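You operate a simulated robot arm through the tools that you are given. There is no shell and no other tool.

The job below is to be done with a simulated robot arm. You get a single attempt, and the scene is never put back.

TASK
At the reader, read slide N6 on its own colour and stand it in the rack the display names.
Fine: colour dial on the slide's dye; one read; clear the display. Set down upright: what you pick out.

Only the result counts: the job must be done as asked and must still hold three seconds after the hand-in. Knocking over, shifting, dropping, spilling or breaking anything else fails it.

THE ROBOT
A 6-joint arm with a two-finger gripper, fixed in place. Base frame: the origin is at the foot of the arm, x ahead of it, y to its left, z up. Lengths are in m, angles in rad, forces in N, time in s.
Its first joint turns from -2.897 to 2.897 rad. Payload 2.45 kg.
Tool frame: the origin (TCP) lies between the finger pads and is the grasp point; the fingertips stand 0.02 m ahead of it; z points along the fingers, y is the line along which they close. The gripper opens to 0.14 m. The gripper's body begins 0.168 m behind the TCP.
Orientation is told as [roll, pitch, yaw] about the base's x, y, z axes, in that order, counted from this pose: with the fingers straight down and closing along the base's y, the tool's x points along the base's -x, its y along +y and its z along -z.

THE INTERFACE
- The arm moves only by the tool step_arm. Its argument "commands" is a list of rows, each an object (a shift or turn left out is 0, a gripper value left out holds the last) with "linear": the shift along the base's x, y, z in m, a list of three; "turn": the turn, a rotation vector about the base's x, y, z in rad, a list of three; "grip": the gripper command, from -1 (fully open) to 1 (shut), values between in proportion. In form: [{"linear": [dx, dy, dz], "turn": [rx, ry, rz], "grip": grip}, ...]. A call has 1 to 20 rows; each row shifts and turns the commanded pose from where the row before left it. A row lasts 0.2 s, in which the tool goes at most 0.05 m and 0.15 rad; a call with a longer step from one row to the next is refused whole, and so is a gripper value outside its range. A pose out of reach is approached as far as the arm can. The call stops where the force on the tool passes 40 N (or 10 N more than at its start, if that is more) or the arm is blocked; 0.2 s more then pass. Each finger travels about 0.045 m/s and halts on what it meets, pressing with about 33 N; the grip force reading is that of the motor and also rises with nothing between the fingers. The clock runs only during rows and for 0.2 s after the last one: add rows that do not move to give the fingers time. The reply holds the time, the measured pose of the TCP, the force on the tool along the base axes, the opening and the grip force, in the units named above and with some noise, with the torque about the TCP (base axes, N m) and any sound that the robot's microphone picked up.
- Cameras (640 x 400 px; columns grow to the right, rows downward): "scene" is fixed at [0.3981, 0.6497, 1.845]; the picture's right is [-0.72, -0.70, 0.00], its down [-0.44, 0.45, -0.77] and it looks along [0.54, -0.56, -0.63] (base axes); focal length 316 px, centre (320, 200). "wrist" rides on the gripper at [0.078, 0.011, -0.209] in the tool frame; the picture's right is [-0.14, 0.99, 0.00], its down [-0.92, -0.13, -0.37] and it looks along [-0.37, -0.05, 0.93] (tool axes); focal length 280 px, centre (320, 200). There is no depth. A picture from a camera that has moved, and an enlarged one, comes with that camera's place and axes in the base frame and with its lens.
- get_image(camera): a new picture of that camera. No time passes.
- inspect(camera, box): a new picture of the part [left, top, right, bottom] of that camera's present view, enlarged. No time passes.
- hand_in(): hands the job in; it is judged then, once.

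Nothing tells you positions but the pictures and the camera data. Unless the task says otherwise, let go and move clear before handing in.

The tools are called as name(argument=value, ...) on one line, values as JSON. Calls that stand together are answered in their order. step_arm: Moves the arm, as the interface text tells. Its arguments: {"type":"object","properties":{"commands":{"type":"array","items":{"type":"object","properties":{"linear":{"type":"array","items":{"type":"number"}},"turn":{"type":"array","items":{"type":"number"}},"grip":{"type":"number"}}}}},"required":["commands"]} The other tools are called the same way: get_image (camera) takes a picture; inspect (camera, box) takes an enlarged picture of a part of a camera's view; hand_in () hands the job in.

At the start:

```text
t: 0.0
position: [0.5304, 0.1997, 1.4283]
tcp_rot: [0.0, -0.001, 0.001]
wrist_force: [-0.2, -0.3, -0.3]
torque: [0.06, 0.01, -0.04]
finger_gap: 0.14
grip_force: 0.1
```

scene: 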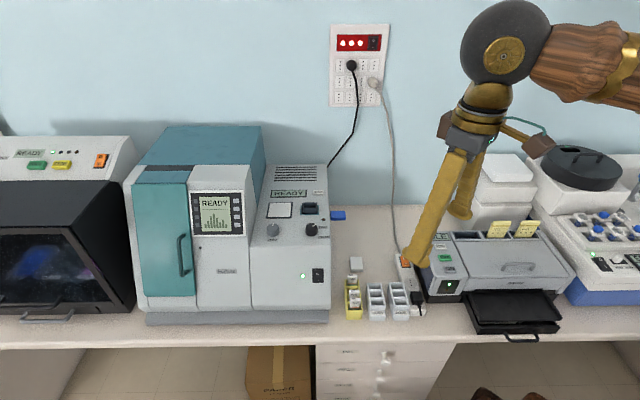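
wrist: 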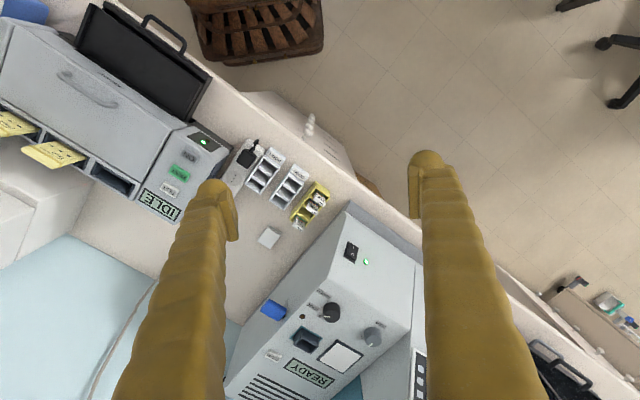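

I see a bench with a big reader instrument (teal door, READY display, a panel with knobs and a slot), three small racks (yellow, two white) and a printer-like machine. I'll look closer at each before moving.

inspect(camera="scene", box=[240, 160, 350, 300])

inspect(camera="scene", box=[330, 240, 450, 330])

inspect(camera="wrist", box=[220, 130, 350, 260])

inspect(camera="wrist", box=[220, 230, 420, 400])

```text
2.86 times, centred on (295, 230) of scene
camera zoom: at [0.3981, 0.6497, 1.845], right [-0.72, -0.7, 0.0], down [-0.44, 0.45, -0.77], along [0.54, -0.56, -0.63], focal length 902 px, centre (391, 114)
```

zoom: 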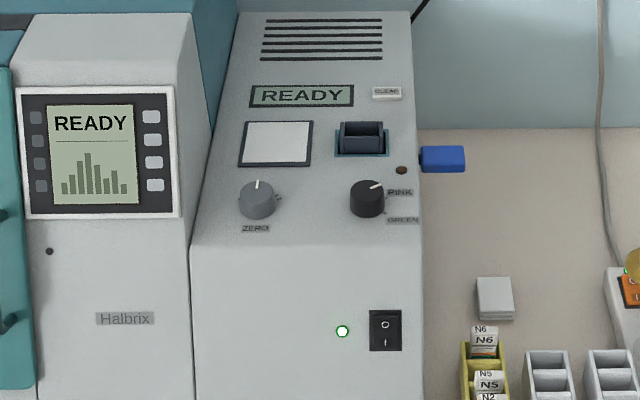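

```text
4.44 times, centred on (390, 285) of scene
camera zoom: at [0.3981, 0.6497, 1.845], right [-0.72, -0.7, 0.0], down [-0.44, 0.45, -0.77], along [0.54, -0.56, -0.63], focal length 1404 px, centre (9, -178)
```

zoom: 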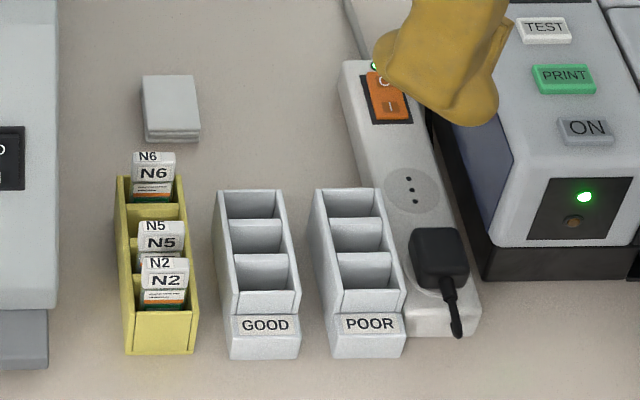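

```text
3.08 times, centred on (285, 195) of wrist
camera zoom: at [0.4516, 0.2104, 1.637], right [0.14, 0.99, 0.0], down [0.92, -0.13, 0.37], along [0.37, -0.05, -0.93], focal length 863 px, centre (428, 215)
```

zoom: 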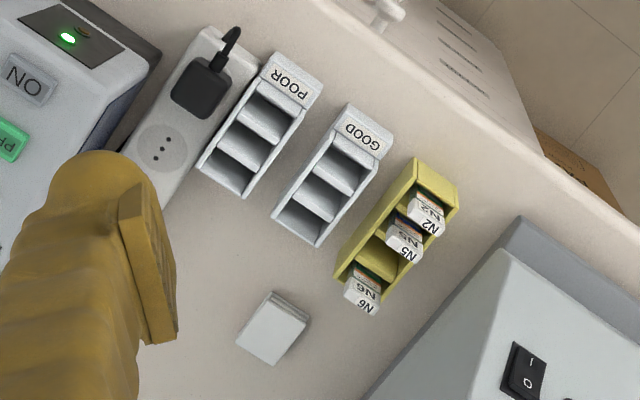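

```text
2.35 times, centred on (320, 315) of wrist
camera zoom: at [0.4516, 0.2104, 1.637], right [0.14, 0.99, 0.0], down [0.92, -0.13, 0.37], along [0.37, -0.05, -0.93], focal length 660 px, centre (320, -71)
```

zoom: 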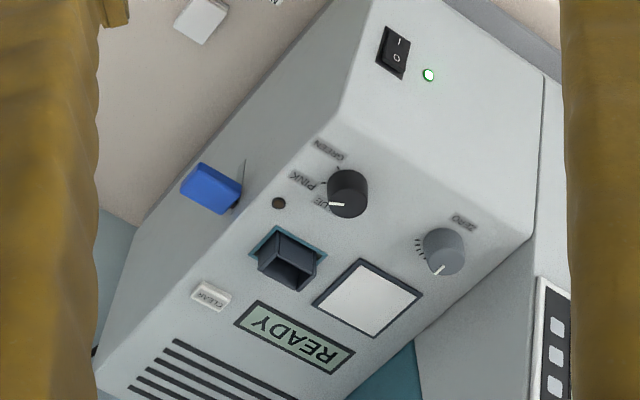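

The reader panel has a slot, a colour dial (…UE/PINK/GREEN), a CLEAR button and a blue lever on its right side; N6 sits at the back of the yellow rack at about (0.77, 0.12, 1.01). I'll zoom in more for the dye marking and controls.

inspect(camera="scene", box=[344, 264, 374, 306])

inspect(camera="wrist", box=[285, 175, 335, 235])

inspect(camera="wrist", box=[255, 280, 355, 360])

inspect(camera="scene", box=[265, 180, 350, 250])

```text
9.52 times, centred on (359, 285) of scene
camera zoom: at [0.3981, 0.6497, 1.845], right [-0.72, -0.7, 0.0], down [-0.44, 0.45, -0.77], along [0.54, -0.56, -0.63], focal length 3008 px, centre (-51, -610)
```

zoom: 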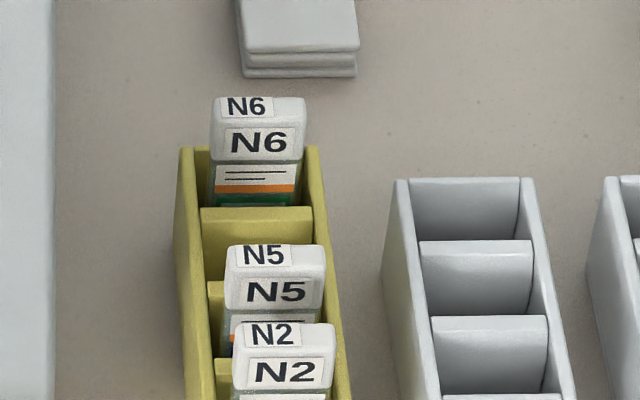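

```text
6.67 times, centred on (310, 205) of wrist
camera zoom: at [0.4516, 0.2104, 1.637], right [0.14, 0.99, 0.0], down [0.92, -0.13, 0.37], along [0.37, -0.05, -0.93], focal length 1869 px, centre (387, 167)
```

zoom: 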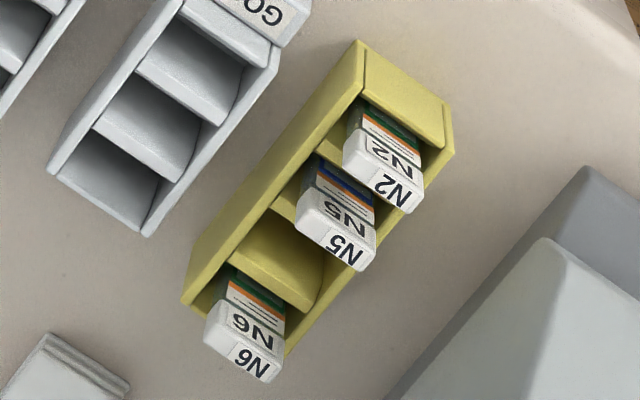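

```text
5.00 times, centred on (305, 320) of wrist
camera zoom: at [0.4516, 0.2104, 1.637], right [0.14, 0.99, 0.0], down [0.92, -0.13, 0.37], along [0.37, -0.05, -0.93], focal length 1402 px, centre (395, -400)
```

zoom: 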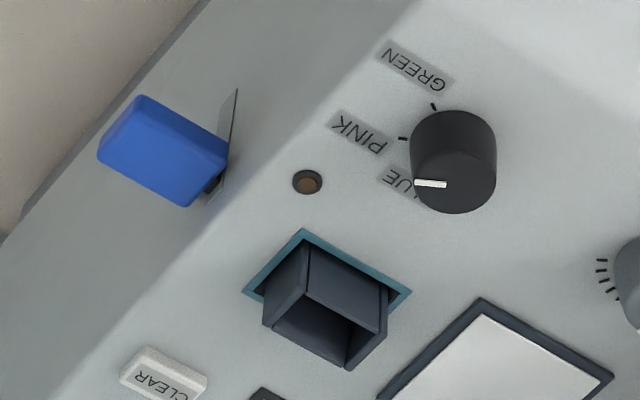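

```text
5.71 times, centred on (308, 215) of scene
camera zoom: at [0.3981, 0.6497, 1.845], right [-0.72, -0.7, 0.0], down [-0.44, 0.45, -0.77], along [0.54, -0.56, -0.63], focal length 1805 px, centre (391, 114)
```

zoom: 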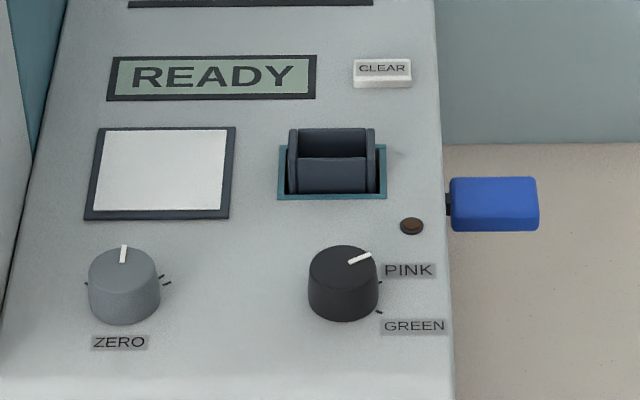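

The dial currently points at BLUE, and N6's label shows a green band (N5's is blue), with racks labelled GOOD and POOR. I'll turn the tool to align with the bench and move closer over the racks for a better look.

step_arm(commands=[{"linear": [0.03, -0.008, -0.02], "turn": [0, 0, -0.134]}, {"linear": [0.03, -0.008, -0.02], "turn": [0, 0, -0.134]}, {"linear": [0.03, -0.008, -0.02], "turn": [0, 0, -0.134]}, {"linear": [0.03, -0.008, -0.02], "turn": [0, 0, -0.134]}, {"linear": [0.03, -0.008, -0.02], "turn": [0, 0, -0.134]}, {"linear": [0.03, -0.008, -0.02], "turn": [0, 0, -0.133]}, {}])

```text
t: 1.6
position: [0.7099, 0.1522, 1.31]
tcp_rot: [0.003, -0.001, -0.806]
wrist_force: [-0.2, -0.7, -0.2]
torque: [0.02, 0.03, 0.02]
finger_gap: 0.14
grip_force: 0.1
```

The tool is now lined up with the bench over the racks at about (0.71, 0.15, 1.31). I'll take pictures from here to measure.

get_image(camera="wrist")

get_image(camera="scene")

```text
taken
camera wrist: at [0.663, 0.216, 1.5189], right [0.81, 0.59, 0.0], down [0.55, -0.75, 0.37], along [0.22, -0.3, -0.93], focal length 280 px, centre (320, 200)
```

wrist: 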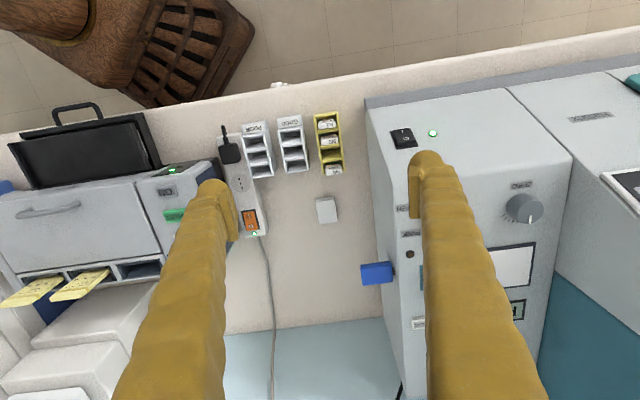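

```text
taken
```

scene: 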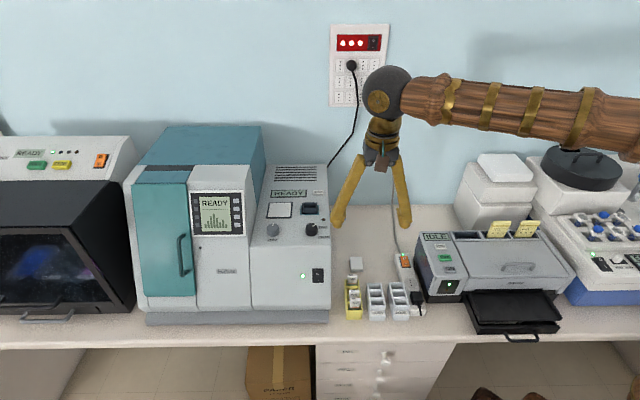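

The wrist picture is upside-down (down = toward the wall) but clear. I'll zoom on racks, reader right side, and the slot.

inspect(camera="wrist", box=[230, 90, 370, 240])

inspect(camera="wrist", box=[350, 180, 440, 340])

inspect(camera="scene", box=[290, 195, 350, 240])

inspect(camera="scene", box=[340, 250, 415, 325])

```text
2.67 times, centred on (300, 165) of wrist
camera zoom: at [0.663, 0.216, 1.5189], right [0.81, 0.59, 0.0], down [0.55, -0.75, 0.37], along [0.22, -0.3, -0.93], focal length 748 px, centre (373, 293)
```

zoom: 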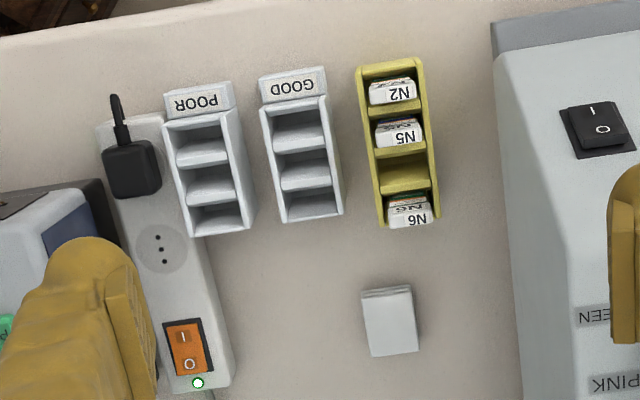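

```text
2.50 times, centred on (395, 260) of wrist
camera zoom: at [0.663, 0.216, 1.5189], right [0.81, 0.59, 0.0], down [0.55, -0.75, 0.37], along [0.22, -0.3, -0.93], focal length 701 px, centre (132, 50)
```

zoom: 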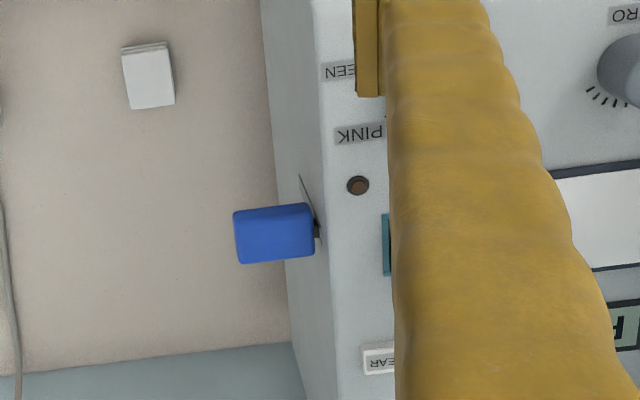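

```text
8.89 times, centred on (320, 218) of scene
camera zoom: at [0.3981, 0.6497, 1.845], right [-0.72, -0.7, 0.0], down [-0.44, 0.45, -0.77], along [0.54, -0.56, -0.63], focal length 2808 px, centre (320, 44)
```

zoom: 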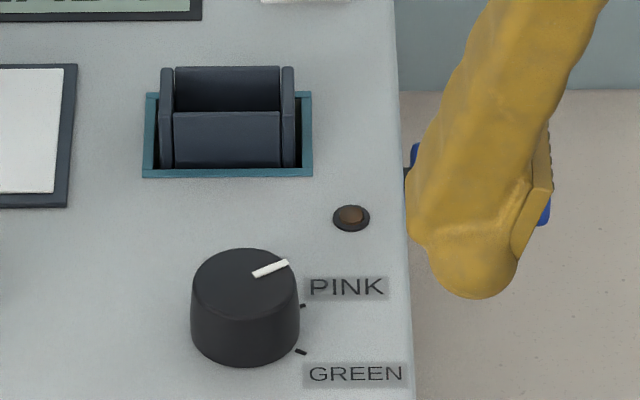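

```text
5.33 times, centred on (378, 288) of scene
camera zoom: at [0.3981, 0.6497, 1.845], right [-0.72, -0.7, 0.0], down [-0.44, 0.45, -0.77], along [0.54, -0.56, -0.63], focal length 1685 px, centre (13, -267)
```

zoom: 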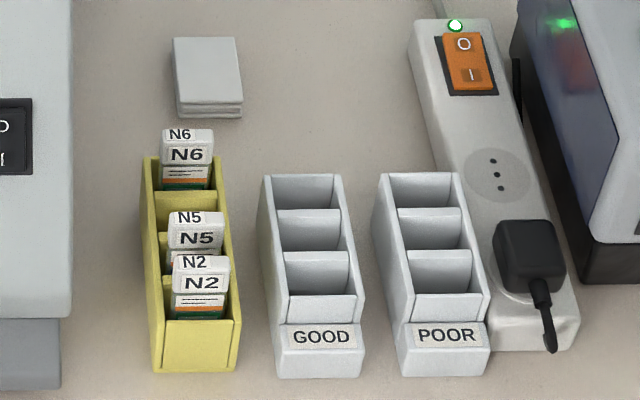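

I'll lower a bit for a closer stereo view of the racks.

step_arm(commands=[{"linear": [-0.005, 0.014, -0.045]}, {"linear": [-0.005, 0.014, -0.045]}, {}])

inspect(camera="wrist", box=[230, 100, 410, 240])

get_image(camera="wrist")

```text
t: 2.4
position: [0.701, 0.1787, 1.2191]
tcp_rot: [0.001, -0.001, -0.802]
wrist_force: [0.7, -0.1, 0.1]
torque: [-0.02, 0.02, -0.03]
finger_gap: 0.1399
grip_force: 0.0
```

```text
2.86 times, centred on (320, 170) of wrist
camera zoom: at [0.6534, 0.2426, 1.4272], right [0.81, 0.59, 0.0], down [0.55, -0.75, 0.37], along [0.22, -0.3, -0.93], focal length 801 px, centre (320, 286)
```

zoom: 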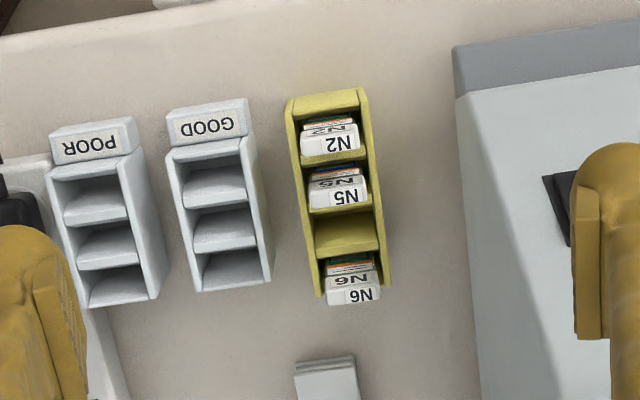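

```text
taken
camera wrist: at [0.6534, 0.2426, 1.4272], right [0.81, 0.59, 0.0], down [0.55, -0.75, 0.37], along [0.22, -0.3, -0.93], focal length 280 px, centre (320, 200)
```

wrist: 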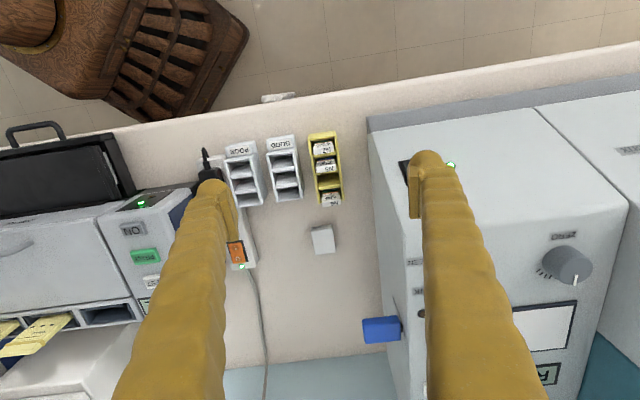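

I'll take a second wrist view shifted toward the wall to get a good stereo baseline.

step_arm(commands=[{"linear": [0.033, -0.033, 0.013]}, {"linear": [0.033, -0.033, 0.013]}, {"linear": [0.033, -0.033, 0.014]}, {}])

get_image(camera="wrist")

inspect(camera="wrist", box=[230, 30, 410, 170])

inspect(camera="wrist", box=[320, 100, 500, 240])

```text
t: 3.4
position: [0.7964, 0.0797, 1.2611]
tcp_rot: [-0.001, 0.0, -0.802]
wrist_force: [-0.2, -0.3, 0.0]
torque: [0.0, -0.05, 0.01]
finger_gap: 0.14
grip_force: 0.0
```

```text
taken
camera wrist: at [0.7509, 0.1441, 1.4692], right [0.81, 0.59, 0.0], down [0.55, -0.75, 0.37], along [0.22, -0.3, -0.93], focal length 280 px, centre (320, 200)
```

wrist: 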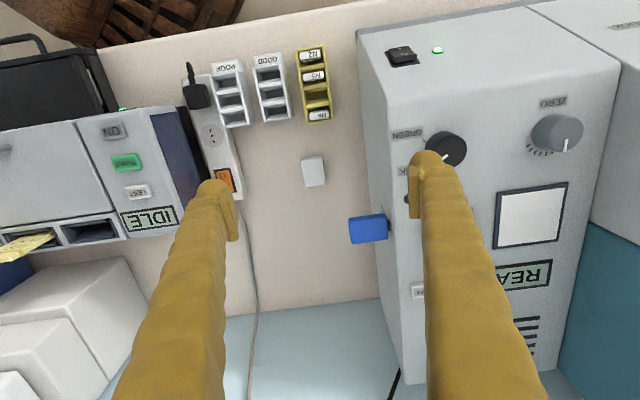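

```text
2.86 times, centred on (320, 100) of wrist
camera zoom: at [0.7509, 0.1441, 1.4692], right [0.81, 0.59, 0.0], down [0.55, -0.75, 0.37], along [0.22, -0.3, -0.93], focal length 801 px, centre (320, 486)
```

zoom: 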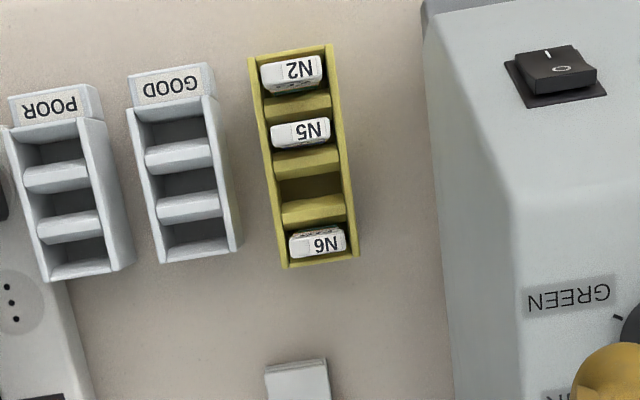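

```text
2.86 times, centred on (410, 170) of wrist
camera zoom: at [0.7509, 0.1441, 1.4692], right [0.81, 0.59, 0.0], down [0.55, -0.75, 0.37], along [0.22, -0.3, -0.93], focal length 801 px, centre (63, 286)
```

zoom: 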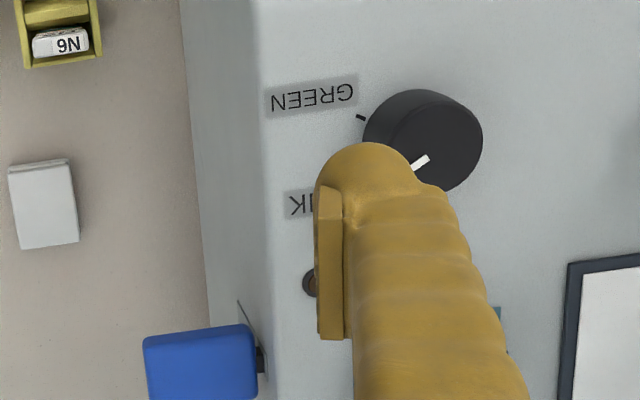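

N6's cap top is near (0.774, 0.108, 0.996), rack rims near z 0.953, bench about z 0.90. Now I'll move over the reader to measure its slot, dial, lever and CLEAR button.

step_arm(commands=[{"linear": [0.0, 0.0, 0.045]}, {"linear": [0.025, 0.024, 0.0]}, {"linear": [0.025, 0.024, 0.0]}, {"linear": [0.025, 0.022, 0.0]}, {}])

get_image(camera="wrist")

inspect(camera="wrist", box=[230, 90, 410, 310])

inspect(camera="wrist", box=[270, 180, 410, 290])

```text
t: 4.6
position: [0.8757, 0.1542, 1.3043]
tcp_rot: [-0.001, 0.001, -0.804]
wrist_force: [-0.8, 1.0, 0.5]
torque: [0.01, 0.04, 0.0]
finger_gap: 0.1401
grip_force: 0.1
```

```text
taken
camera wrist: at [0.8285, 0.2184, 1.5121], right [0.81, 0.59, 0.0], down [0.55, -0.75, 0.37], along [0.22, -0.3, -0.93], focal length 280 px, centre (320, 200)
```

wrist: 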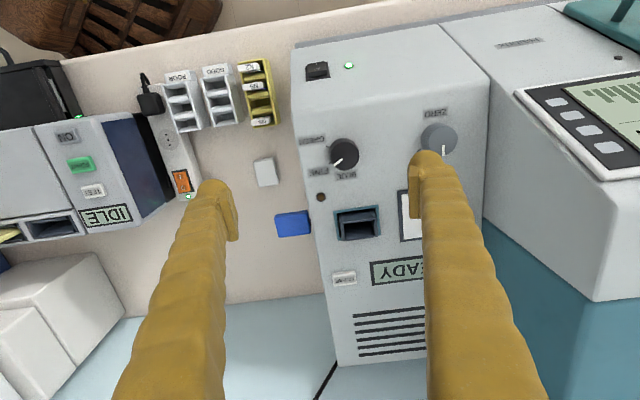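

```text
1.82 times, centred on (320, 200) of wrist
camera zoom: at [0.8285, 0.2184, 1.5121], right [0.81, 0.59, 0.0], down [0.55, -0.75, 0.37], along [0.22, -0.3, -0.93], focal length 510 px, centre (320, 200)
```

zoom: 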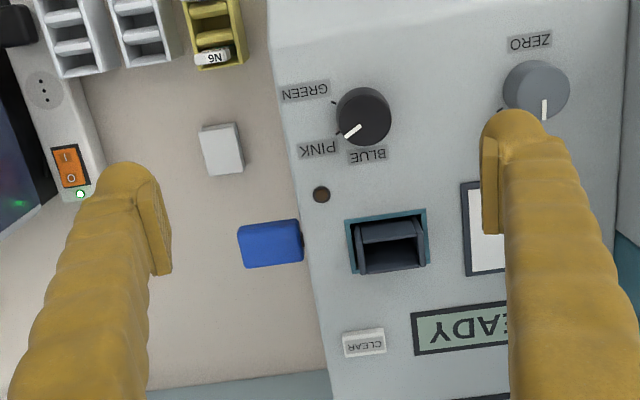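

```text
3.64 times, centred on (340, 235) of wrist
camera zoom: at [0.8285, 0.2184, 1.5121], right [0.81, 0.59, 0.0], down [0.55, -0.75, 0.37], along [0.22, -0.3, -0.93], focal length 1020 px, centre (247, 73)
```

zoom: 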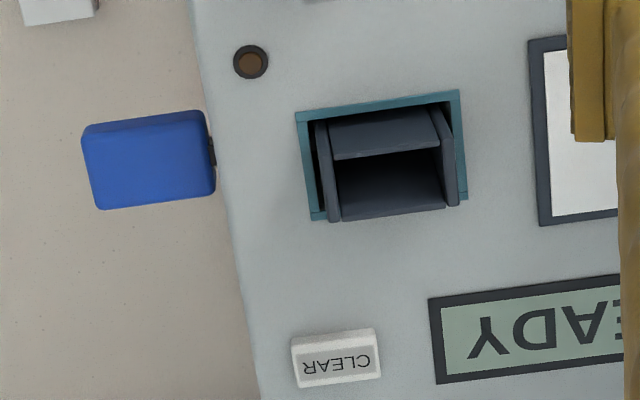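

The dial has BLUE, PINK and GREEN marks. Let me look at the dial closely and take a second shifted view for stereo.

inspect(camera="wrist", box=[300, 120, 380, 185])

step_arm(commands=[{"linear": [0.025, -0.025, 0.0]}, {"linear": [0.025, -0.025, 0.0]}, {}])

get_image(camera="wrist")

inspect(camera="wrist", box=[270, 120, 410, 230])

inspect(camera="wrist", box=[290, 70, 370, 135])

```text
6.15 times, centred on (340, 152) of wrist
camera zoom: at [0.8285, 0.2184, 1.5121], right [0.81, 0.59, 0.0], down [0.55, -0.75, 0.37], along [0.22, -0.3, -0.93], focal length 1726 px, centre (197, 492)
```

zoom: 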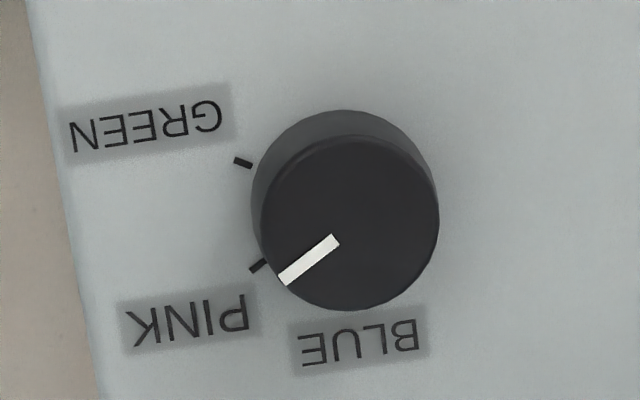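

```text
t: 5.4
position: [0.9268, 0.1005, 1.3035]
tcp_rot: [-0.001, 0.002, -0.801]
wrist_force: [0.0, -0.3, 0.5]
torque: [0.0, -0.02, -0.01]
finger_gap: 0.14
grip_force: 0.0
```

```text
taken
camera wrist: at [0.8797, 0.1653, 1.5123], right [0.81, 0.59, 0.0], down [0.55, -0.75, 0.37], along [0.22, -0.3, -0.93], focal length 280 px, centre (320, 200)
```

wrist: 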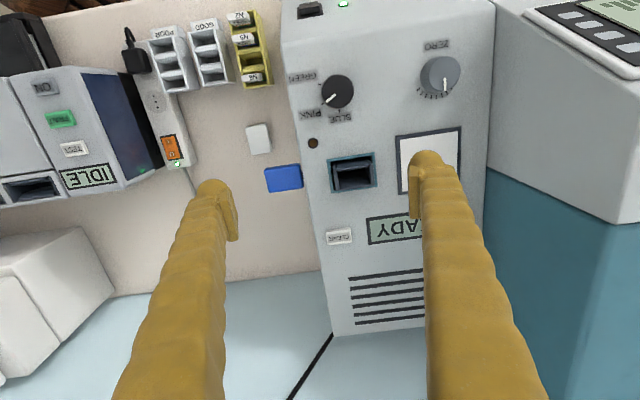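

```text
3.64 times, centred on (340, 175) of wrist
camera zoom: at [0.8797, 0.1653, 1.5123], right [0.81, 0.59, 0.0], down [0.55, -0.75, 0.37], along [0.22, -0.3, -0.93], focal length 1020 px, centre (247, 291)
```

zoom: 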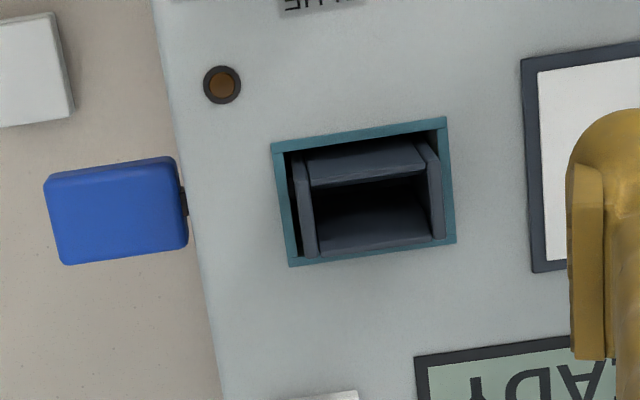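

```text
6.15 times, centred on (330, 102) of wrist
camera zoom: at [0.8797, 0.1653, 1.5123], right [0.81, 0.59, 0.0], down [0.55, -0.75, 0.37], along [0.22, -0.3, -0.93], focal length 1726 px, centre (258, 800)
```

zoom: 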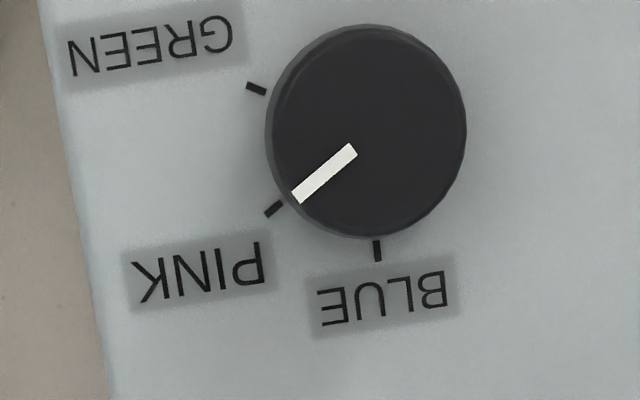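

The panel is level at z≈1.156; the dial (top centre ≈ (0.898, 0.174, 1.179), 35 mm wide) stands at PINK. I'll check N6's dye band more closely and where the fingers appear in the scene camera for calibration.

inspect(camera="scene", box=[348, 270, 364, 284])

inspect(camera="scene", box=[270, 140, 380, 240])

inspect(camera="wrist", box=[260, 150, 310, 200])

```text
16.00 times, centred on (356, 277) of scene
camera zoom: at [0.3981, 0.6497, 1.845], right [-0.72, -0.7, 0.0], down [-0.44, 0.45, -0.77], along [0.54, -0.56, -0.63], focal length 5054 px, centre (-256, -1032)
```

zoom: 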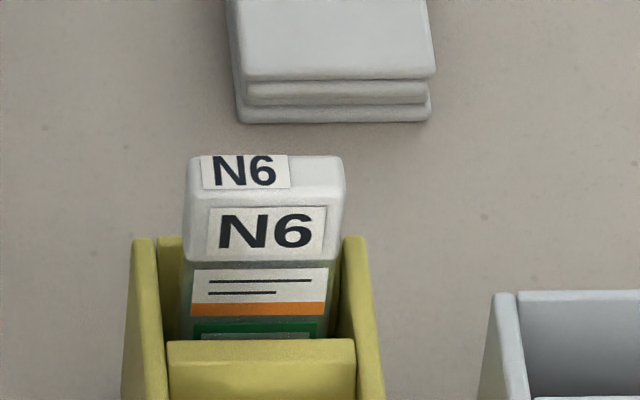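

```text
4.00 times, centred on (325, 190) of scene
camera zoom: at [0.3981, 0.6497, 1.845], right [-0.72, -0.7, 0.0], down [-0.44, 0.45, -0.77], along [0.54, -0.56, -0.63], focal length 1264 px, centre (300, 240)
```

zoom: 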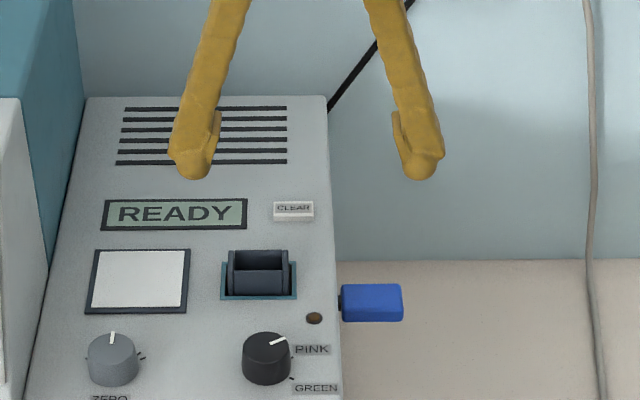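

```text
8.00 times, centred on (285, 175) of wrist
camera zoom: at [0.8797, 0.1653, 1.5123], right [0.81, 0.59, 0.0], down [0.55, -0.75, 0.37], along [0.22, -0.3, -0.93], focal length 2243 px, centre (600, 400)
```

zoom: 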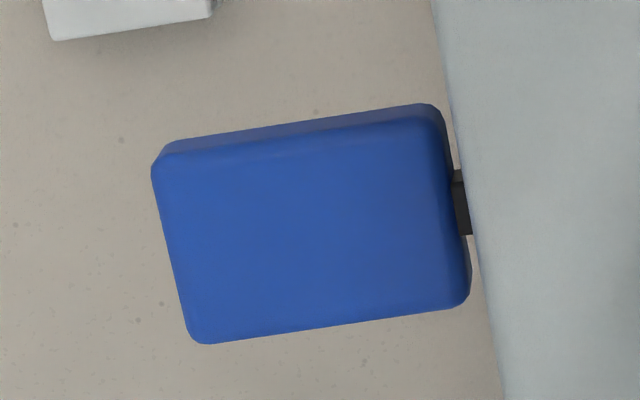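

N6's band is clearly green, so the dial must go from PINK to GREEN, a turn of about 60° clockwise seen from above about (0.898, 0.174). I'll go above the dial with the fingers half open.

step_arm(commands=[{"linear": [-0.007, 0.018, 0], "turn": [0, 0, 0.13], "grip": 0.0}, {"linear": [-0.007, 0.018, 0], "turn": [0, 0, 0.13], "grip": 0.0}, {"linear": [-0.007, 0.018, 0], "turn": [0, 0, 0.13], "grip": 0.0}, {"linear": [-0.007, 0.0185, 0], "turn": [0, 0, 0.13], "grip": 0.0}, {}, {}, {}, {}])

get_image(camera="wrist")

```text
t: 7.2
position: [0.8961, 0.1724, 1.3053]
tcp_rot: [0.0, -0.001, -0.283]
wrist_force: [0.3, -0.3, 0.7]
torque: [0.01, 0.01, -0.01]
finger_gap: 0.07
grip_force: 0.0
```

```text
taken
camera wrist: at [0.8242, 0.2046, 1.5128], right [0.41, 0.91, 0.0], down [0.85, -0.38, 0.37], along [0.34, -0.15, -0.93], focal length 280 px, centre (320, 200)
```

wrist: 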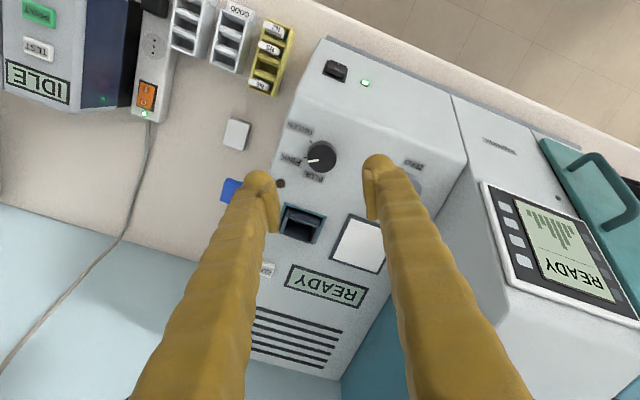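

The TCP is about 2 mm off the dial axis; I'll correct that and descend around the knob, stopping with the fingertips ~1 cm above the panel.

step_arm(commands=[{"linear": [0.002, 0.002, -0.03]}, {"linear": [0, 0, -0.03]}, {"linear": [0, 0, -0.03]}, {"linear": [0, 0, -0.027]}, {}, {}])

get_image(camera="wrist")

inspect(camera="scene", box=[280, 190, 350, 250])

```text
t: 8.6
position: [0.8981, 0.1731, 1.1871]
tcp_rot: [0.0, 0.0, -0.282]
wrist_force: [-0.9, 0.7, -0.9]
torque: [-0.03, -0.04, 0.0]
finger_gap: 0.07
grip_force: 0.1
```

```text
taken
camera wrist: at [0.8266, 0.206, 1.3958], right [0.41, 0.91, 0.0], down [0.85, -0.38, 0.37], along [0.34, -0.15, -0.93], focal length 280 px, centre (320, 200)
```

wrist: 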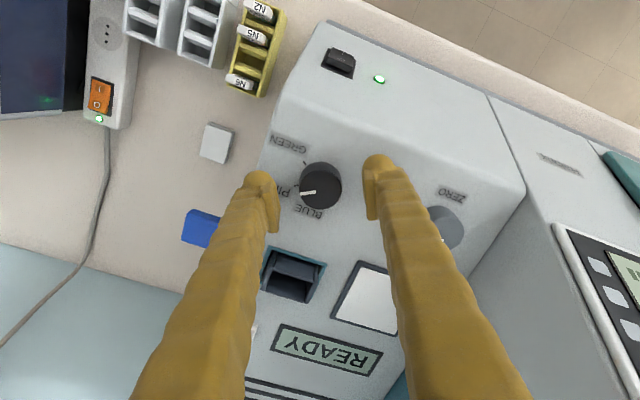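

```text
6.67 times, centred on (315, 220) of scene
camera zoom: at [0.3981, 0.6497, 1.845], right [-0.72, -0.7, 0.0], down [-0.44, 0.45, -0.77], along [0.54, -0.56, -0.63], focal length 2106 px, centre (353, 67)
```

zoom: 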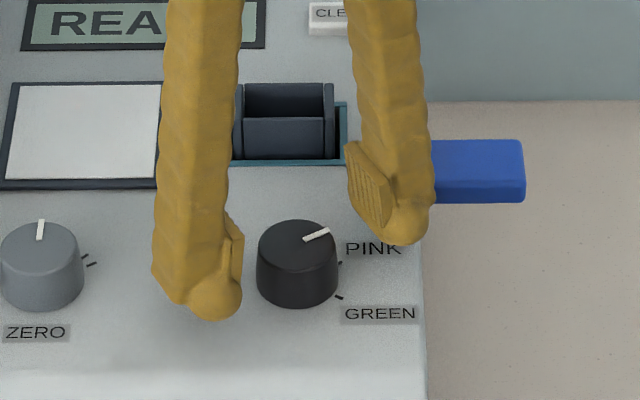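

The fingers straddle the knob nicely. I'll close on it.

step_arm(commands=[{"grip": 1.0}, {"grip": 1.0}, {"grip": 1.0}, {"grip": 1.0}, {"grip": 1.0}])

get_image(camera="wrist")

```text
t: 9.8
position: [0.8989, 0.1743, 1.1868]
tcp_rot: [0.002, 0.0, -0.283]
wrist_force: [3.9, 9.0, -2.0]
torque: [0.1, -0.02, 0.0]
finger_gap: 0.0341
grip_force: 44.4
```

```text
taken
camera wrist: at [0.8266, 0.2064, 1.3958], right [0.41, 0.91, 0.0], down [0.85, -0.38, 0.37], along [0.34, -0.15, -0.93], focal length 280 px, centre (320, 200)
```

wrist: 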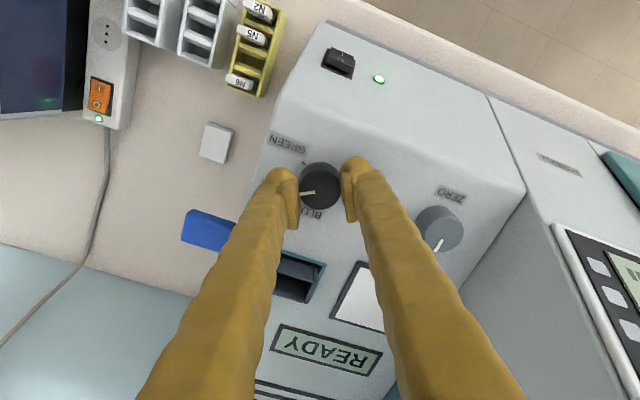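

The knob is gripped (gap 34 mm). Now I'll turn it −60° (clockwise from above) toward GREEN.

step_arm(commands=[{"turn": [0, 0, -0.131]}, {"turn": [0, 0, -0.131]}, {"turn": [0, 0, -0.131]}, {"turn": [0, 0, -0.131]}, {"turn": [0, 0, -0.131]}, {"turn": [0, 0, -0.131]}, {"turn": [0, 0, -0.131]}, {"turn": [0, 0, -0.131]}, {}, {}])

inspect(camera="scene", box=[280, 190, 350, 250])

inspect(camera="wrist", box=[260, 130, 380, 250])

```text
t: 11.8
position: [0.8972, 0.1729, 1.1867]
tcp_rot: [0.003, -0.002, -1.334]
wrist_force: [0.1, -3.6, 1.1]
torque: [-0.17, -0.03, 0.01]
finger_gap: 0.0341
grip_force: 45.3
stopped in row 10: the force on the tool passed its limit at 40 N (the readings are from after the stop); the commanded pose is now the measured one
```

```text
6.67 times, centred on (315, 220) of scene
camera zoom: at [0.3981, 0.6497, 1.845], right [-0.72, -0.7, 0.0], down [-0.44, 0.45, -0.77], along [0.54, -0.56, -0.63], focal length 2106 px, centre (353, 67)
```

zoom: 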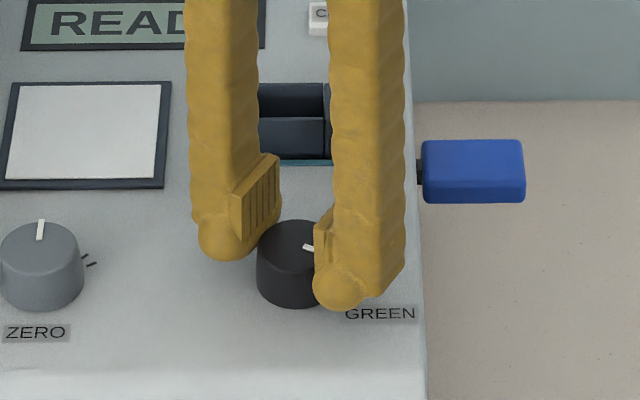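

```text
3.33 times, centred on (320, 190) of wrist
camera zoom: at [0.8896, 0.2528, 1.3957], right [0.99, 0.1, 0.0], down [0.09, -0.92, 0.37], along [0.04, -0.37, -0.93], focal length 935 px, centre (320, 233)
```

zoom: 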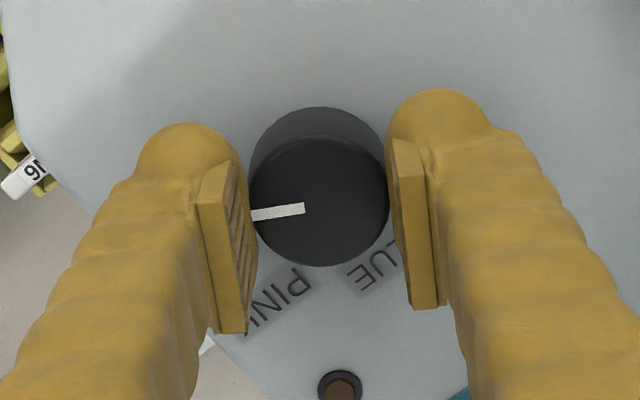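

The pointer now points about where GREEN is. I'll open the fingers, lift straight up and check the dial.

step_arm(commands=[{"grip": 0.0}, {"grip": 0.0}, {"grip": 0.0}, {"grip": 0.0}, {"linear": [0, 0, 0.03]}, {"linear": [0, 0, 0.04]}, {"linear": [0, 0, 0.045]}, {}])

inspect(camera="wrist", box=[270, 120, 380, 220])

inspect(camera="scene", box=[290, 195, 350, 250])

```text
t: 13.6
position: [0.8961, 0.1773, 1.3022]
tcp_rot: [0.003, -0.002, -1.334]
wrist_force: [0.8, -0.2, 0.2]
torque: [0.01, 0.02, 0.01]
finger_gap: 0.07
grip_force: 0.1
```

```text
4.00 times, centred on (325, 170) of wrist
camera zoom: at [0.8878, 0.2569, 1.5108], right [0.99, 0.1, 0.0], down [0.09, -0.92, 0.37], along [0.04, -0.37, -0.93], focal length 1122 px, centre (300, 320)
```

zoom: 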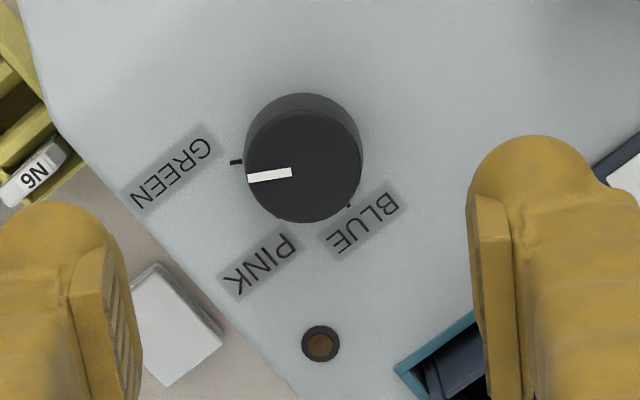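

```text
7.27 times, centred on (320, 222) of scene
camera zoom: at [0.3981, 0.6497, 1.845], right [-0.72, -0.7, 0.0], down [-0.44, 0.45, -0.77], along [0.54, -0.56, -0.63], focal length 2297 px, centre (320, 36)
```

zoom: 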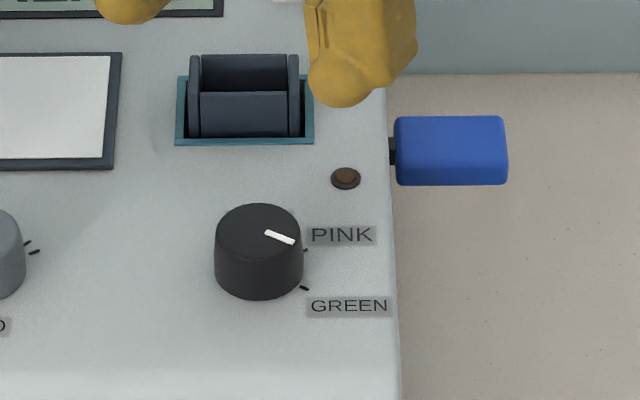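

The pointer is at the GREEN tick. Now I'll move over N6 with the tool aligned to the rack, and look again before descending.

step_arm(commands=[{"linear": [-0.0305, -0.0165, 0], "turn": [0, 0, 0.1335]}, {"linear": [-0.0305, -0.0165, 0], "turn": [0, 0, 0.1335]}, {"linear": [-0.0305, -0.0165, 0], "turn": [0, 0, 0.1335]}, {"linear": [-0.0305, -0.0165, 0], "turn": [0, 0, 0.1335]}, {"linear": [0, 0, -0.04]}, {"linear": [0, 0, -0.04]}, {"linear": [0, 0, -0.04]}, {}, {}, {}])

get_image(camera="wrist")

inspect(camera="wrist", box=[260, 90, 380, 210])

get_image(camera="scene")

```text
t: 15.8
position: [0.7748, 0.1092, 1.1819]
tcp_rot: [0.003, -0.002, -0.8]
wrist_force: [0.0, 0.1, 0.0]
torque: [0.01, -0.01, 0.03]
finger_gap: 0.0699
grip_force: 0.0
```

```text
taken
camera wrist: at [0.7285, 0.1731, 1.3906], right [0.81, 0.59, 0.0], down [0.55, -0.75, 0.37], along [0.22, -0.3, -0.93], focal length 280 px, centre (320, 200)
```

wrist: 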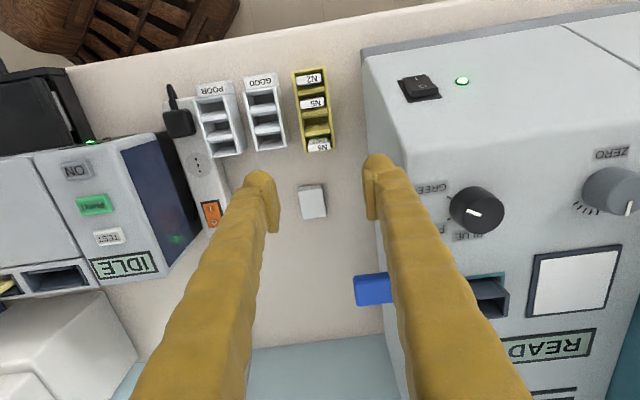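

```text
3.33 times, centred on (320, 150) of wrist
camera zoom: at [0.7285, 0.1731, 1.3906], right [0.81, 0.59, 0.0], down [0.55, -0.75, 0.37], along [0.22, -0.3, -0.93], focal length 935 px, centre (320, 367)
```

zoom: 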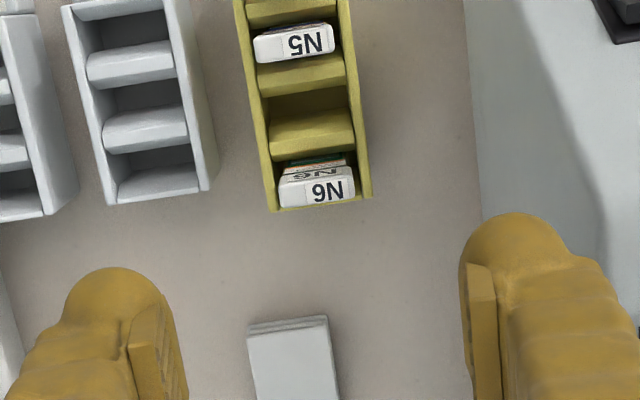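

```text
taken
```

scene: 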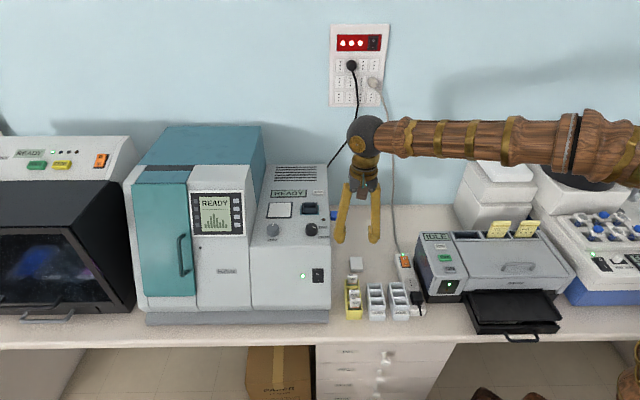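

N6's cap is almost exactly under the tool (about 1.5 mm off). I'll correct and come down to just above the cap, then check.

step_arm(commands=[{"linear": [-0.0013, 0.0, -0.04]}, {"linear": [0, 0, -0.04]}, {"linear": [0, 0, -0.04]}, {"linear": [0, 0, -0.03]}, {}, {}])

get_image(camera="wrist")

inspect(camera="scene", box=[330, 230, 400, 300])

```text
t: 17.2
position: [0.7727, 0.1065, 1.0315]
tcp_rot: [0.004, -0.002, -0.798]
wrist_force: [-0.3, -0.5, 0.9]
torque: [-0.03, -0.02, -0.03]
finger_gap: 0.0701
grip_force: 0.1
```

```text
taken
camera wrist: at [0.7255, 0.1717, 1.2402], right [0.81, 0.59, 0.0], down [0.55, -0.75, 0.37], along [0.22, -0.3, -0.93], focal length 280 px, centre (320, 200)
```

wrist: 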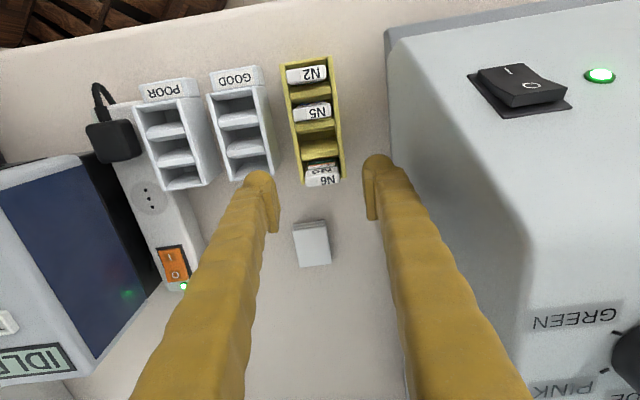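

```text
5.71 times, centred on (365, 265) of scene
camera zoom: at [0.3981, 0.6497, 1.845], right [-0.72, -0.7, 0.0], down [-0.44, 0.45, -0.77], along [0.54, -0.56, -0.63], focal length 1805 px, centre (63, -171)
```

zoom: 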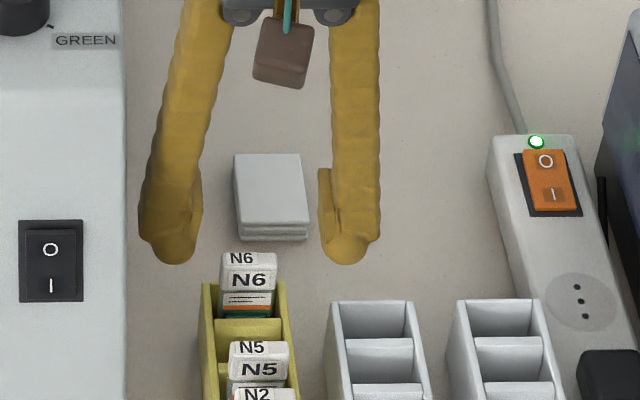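

The fingers are around N6 but I want a more exact centring before lowering. I'll zoom in from both cameras.

inspect(camera="wrist", box=[260, 145, 380, 225])

inspect(camera="scene", box=[340, 250, 380, 285])

```text
5.00 times, centred on (320, 185) of wrist
camera zoom: at [0.7255, 0.1717, 1.2402], right [0.81, 0.59, 0.0], down [0.55, -0.75, 0.37], along [0.22, -0.3, -0.93], focal length 1402 px, centre (320, 275)
```

zoom: 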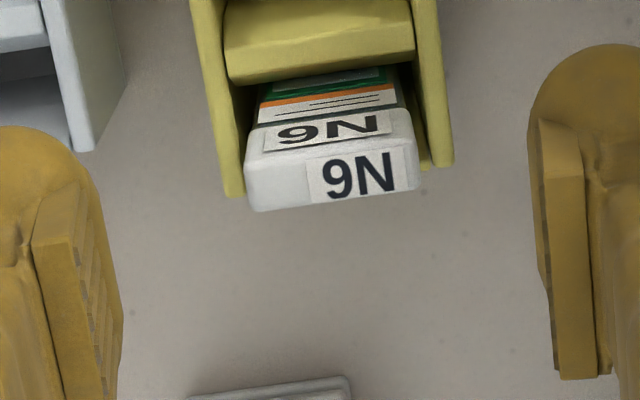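

```text
11.43 times, centred on (360, 268) of scene
camera zoom: at [0.3981, 0.6497, 1.845], right [-0.72, -0.7, 0.0], down [-0.44, 0.45, -0.77], along [0.54, -0.56, -0.63], focal length 3610 px, centre (-137, -571)
```

zoom: 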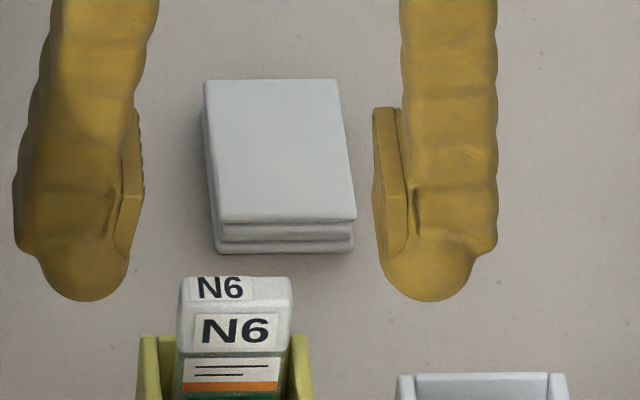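

N6 sits ~3 mm toward the reader from the tool centre, so I'll shift accordingly and lower to gripping height (fingertips ~1.5 cm above the rack rim).

step_arm(commands=[{"linear": [0.0012, 0.003, 0.0]}, {"linear": [0, 0, -0.022]}, {"linear": [0, 0, -0.021]}, {}, {}])

inspect(camera="wrist", box=[260, 145, 380, 225])

inspect(camera="scene", box=[340, 255, 380, 295])

```text
t: 18.4
position: [0.7771, 0.1105, 0.987]
tcp_rot: [0.003, -0.001, -0.8]
wrist_force: [-0.1, 0.1, -0.7]
torque: [0.02, -0.02, -0.01]
finger_gap: 0.07
grip_force: 0.1
```

```text
5.00 times, centred on (320, 185) of wrist
camera zoom: at [0.73, 0.1738, 1.1974], right [0.81, 0.59, 0.0], down [0.55, -0.75, 0.37], along [0.22, -0.3, -0.93], focal length 1402 px, centre (320, 275)
```

zoom: 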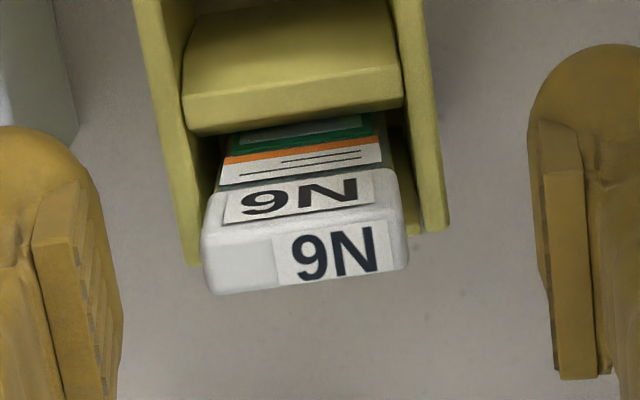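

```text
10.00 times, centred on (360, 275) of scene
camera zoom: at [0.3981, 0.6497, 1.845], right [-0.72, -0.7, 0.0], down [-0.44, 0.45, -0.77], along [0.54, -0.56, -0.63], focal length 3159 px, centre (-80, -550)
```

zoom: 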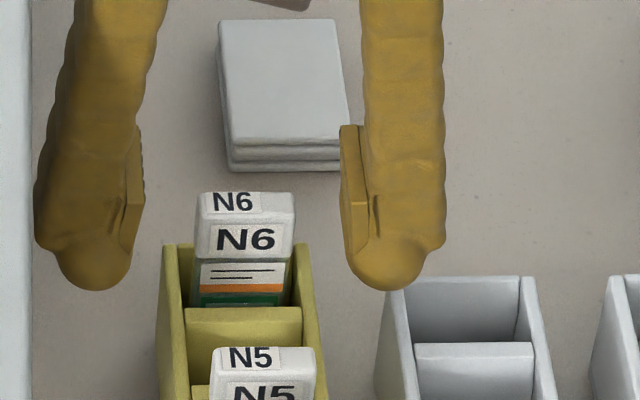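

Very close now: I need about 1.5 mm back away from the reader. I'll nudge and re-check before closing.

step_arm(commands=[{"linear": [-0.0014, -0.0006, 0.0]}, {}, {}])

inspect(camera="wrist", box=[260, 145, 380, 225])

inspect(camera="scene", box=[340, 255, 380, 295])

```text
t: 19.2
position: [0.7756, 0.1088, 0.9892]
tcp_rot: [0.003, -0.002, -0.8]
wrist_force: [-0.4, -0.4, 0.5]
torque: [0.0, -0.04, 0.03]
finger_gap: 0.0704
grip_force: 0.1
```

```text
5.00 times, centred on (320, 185) of wrist
camera zoom: at [0.7285, 0.1732, 1.1973], right [0.81, 0.59, 0.0], down [0.55, -0.75, 0.37], along [0.22, -0.3, -0.93], focal length 1402 px, centre (320, 275)
```

zoom: 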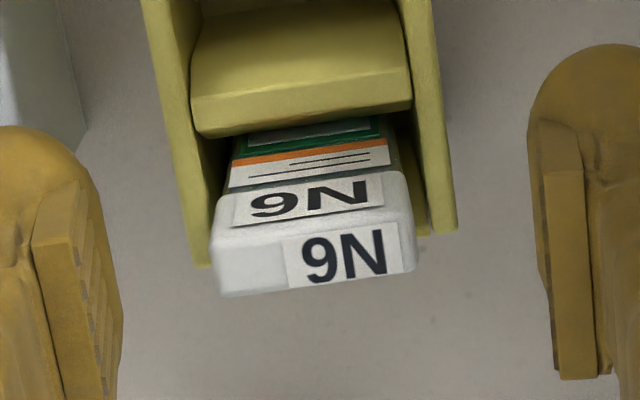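

```text
10.00 times, centred on (360, 275) of scene
camera zoom: at [0.3981, 0.6497, 1.845], right [-0.72, -0.7, 0.0], down [-0.44, 0.45, -0.77], along [0.54, -0.56, -0.63], focal length 3159 px, centre (-80, -550)
```

zoom: 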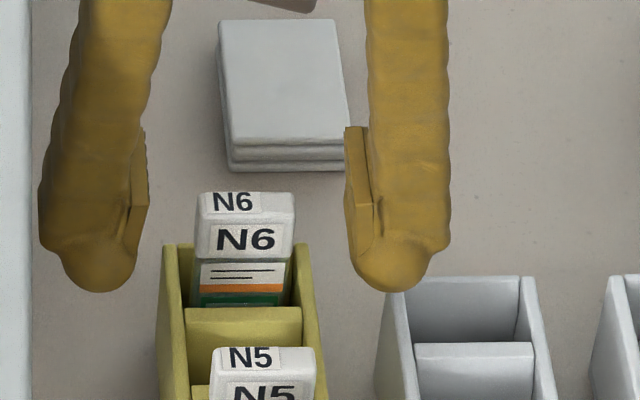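

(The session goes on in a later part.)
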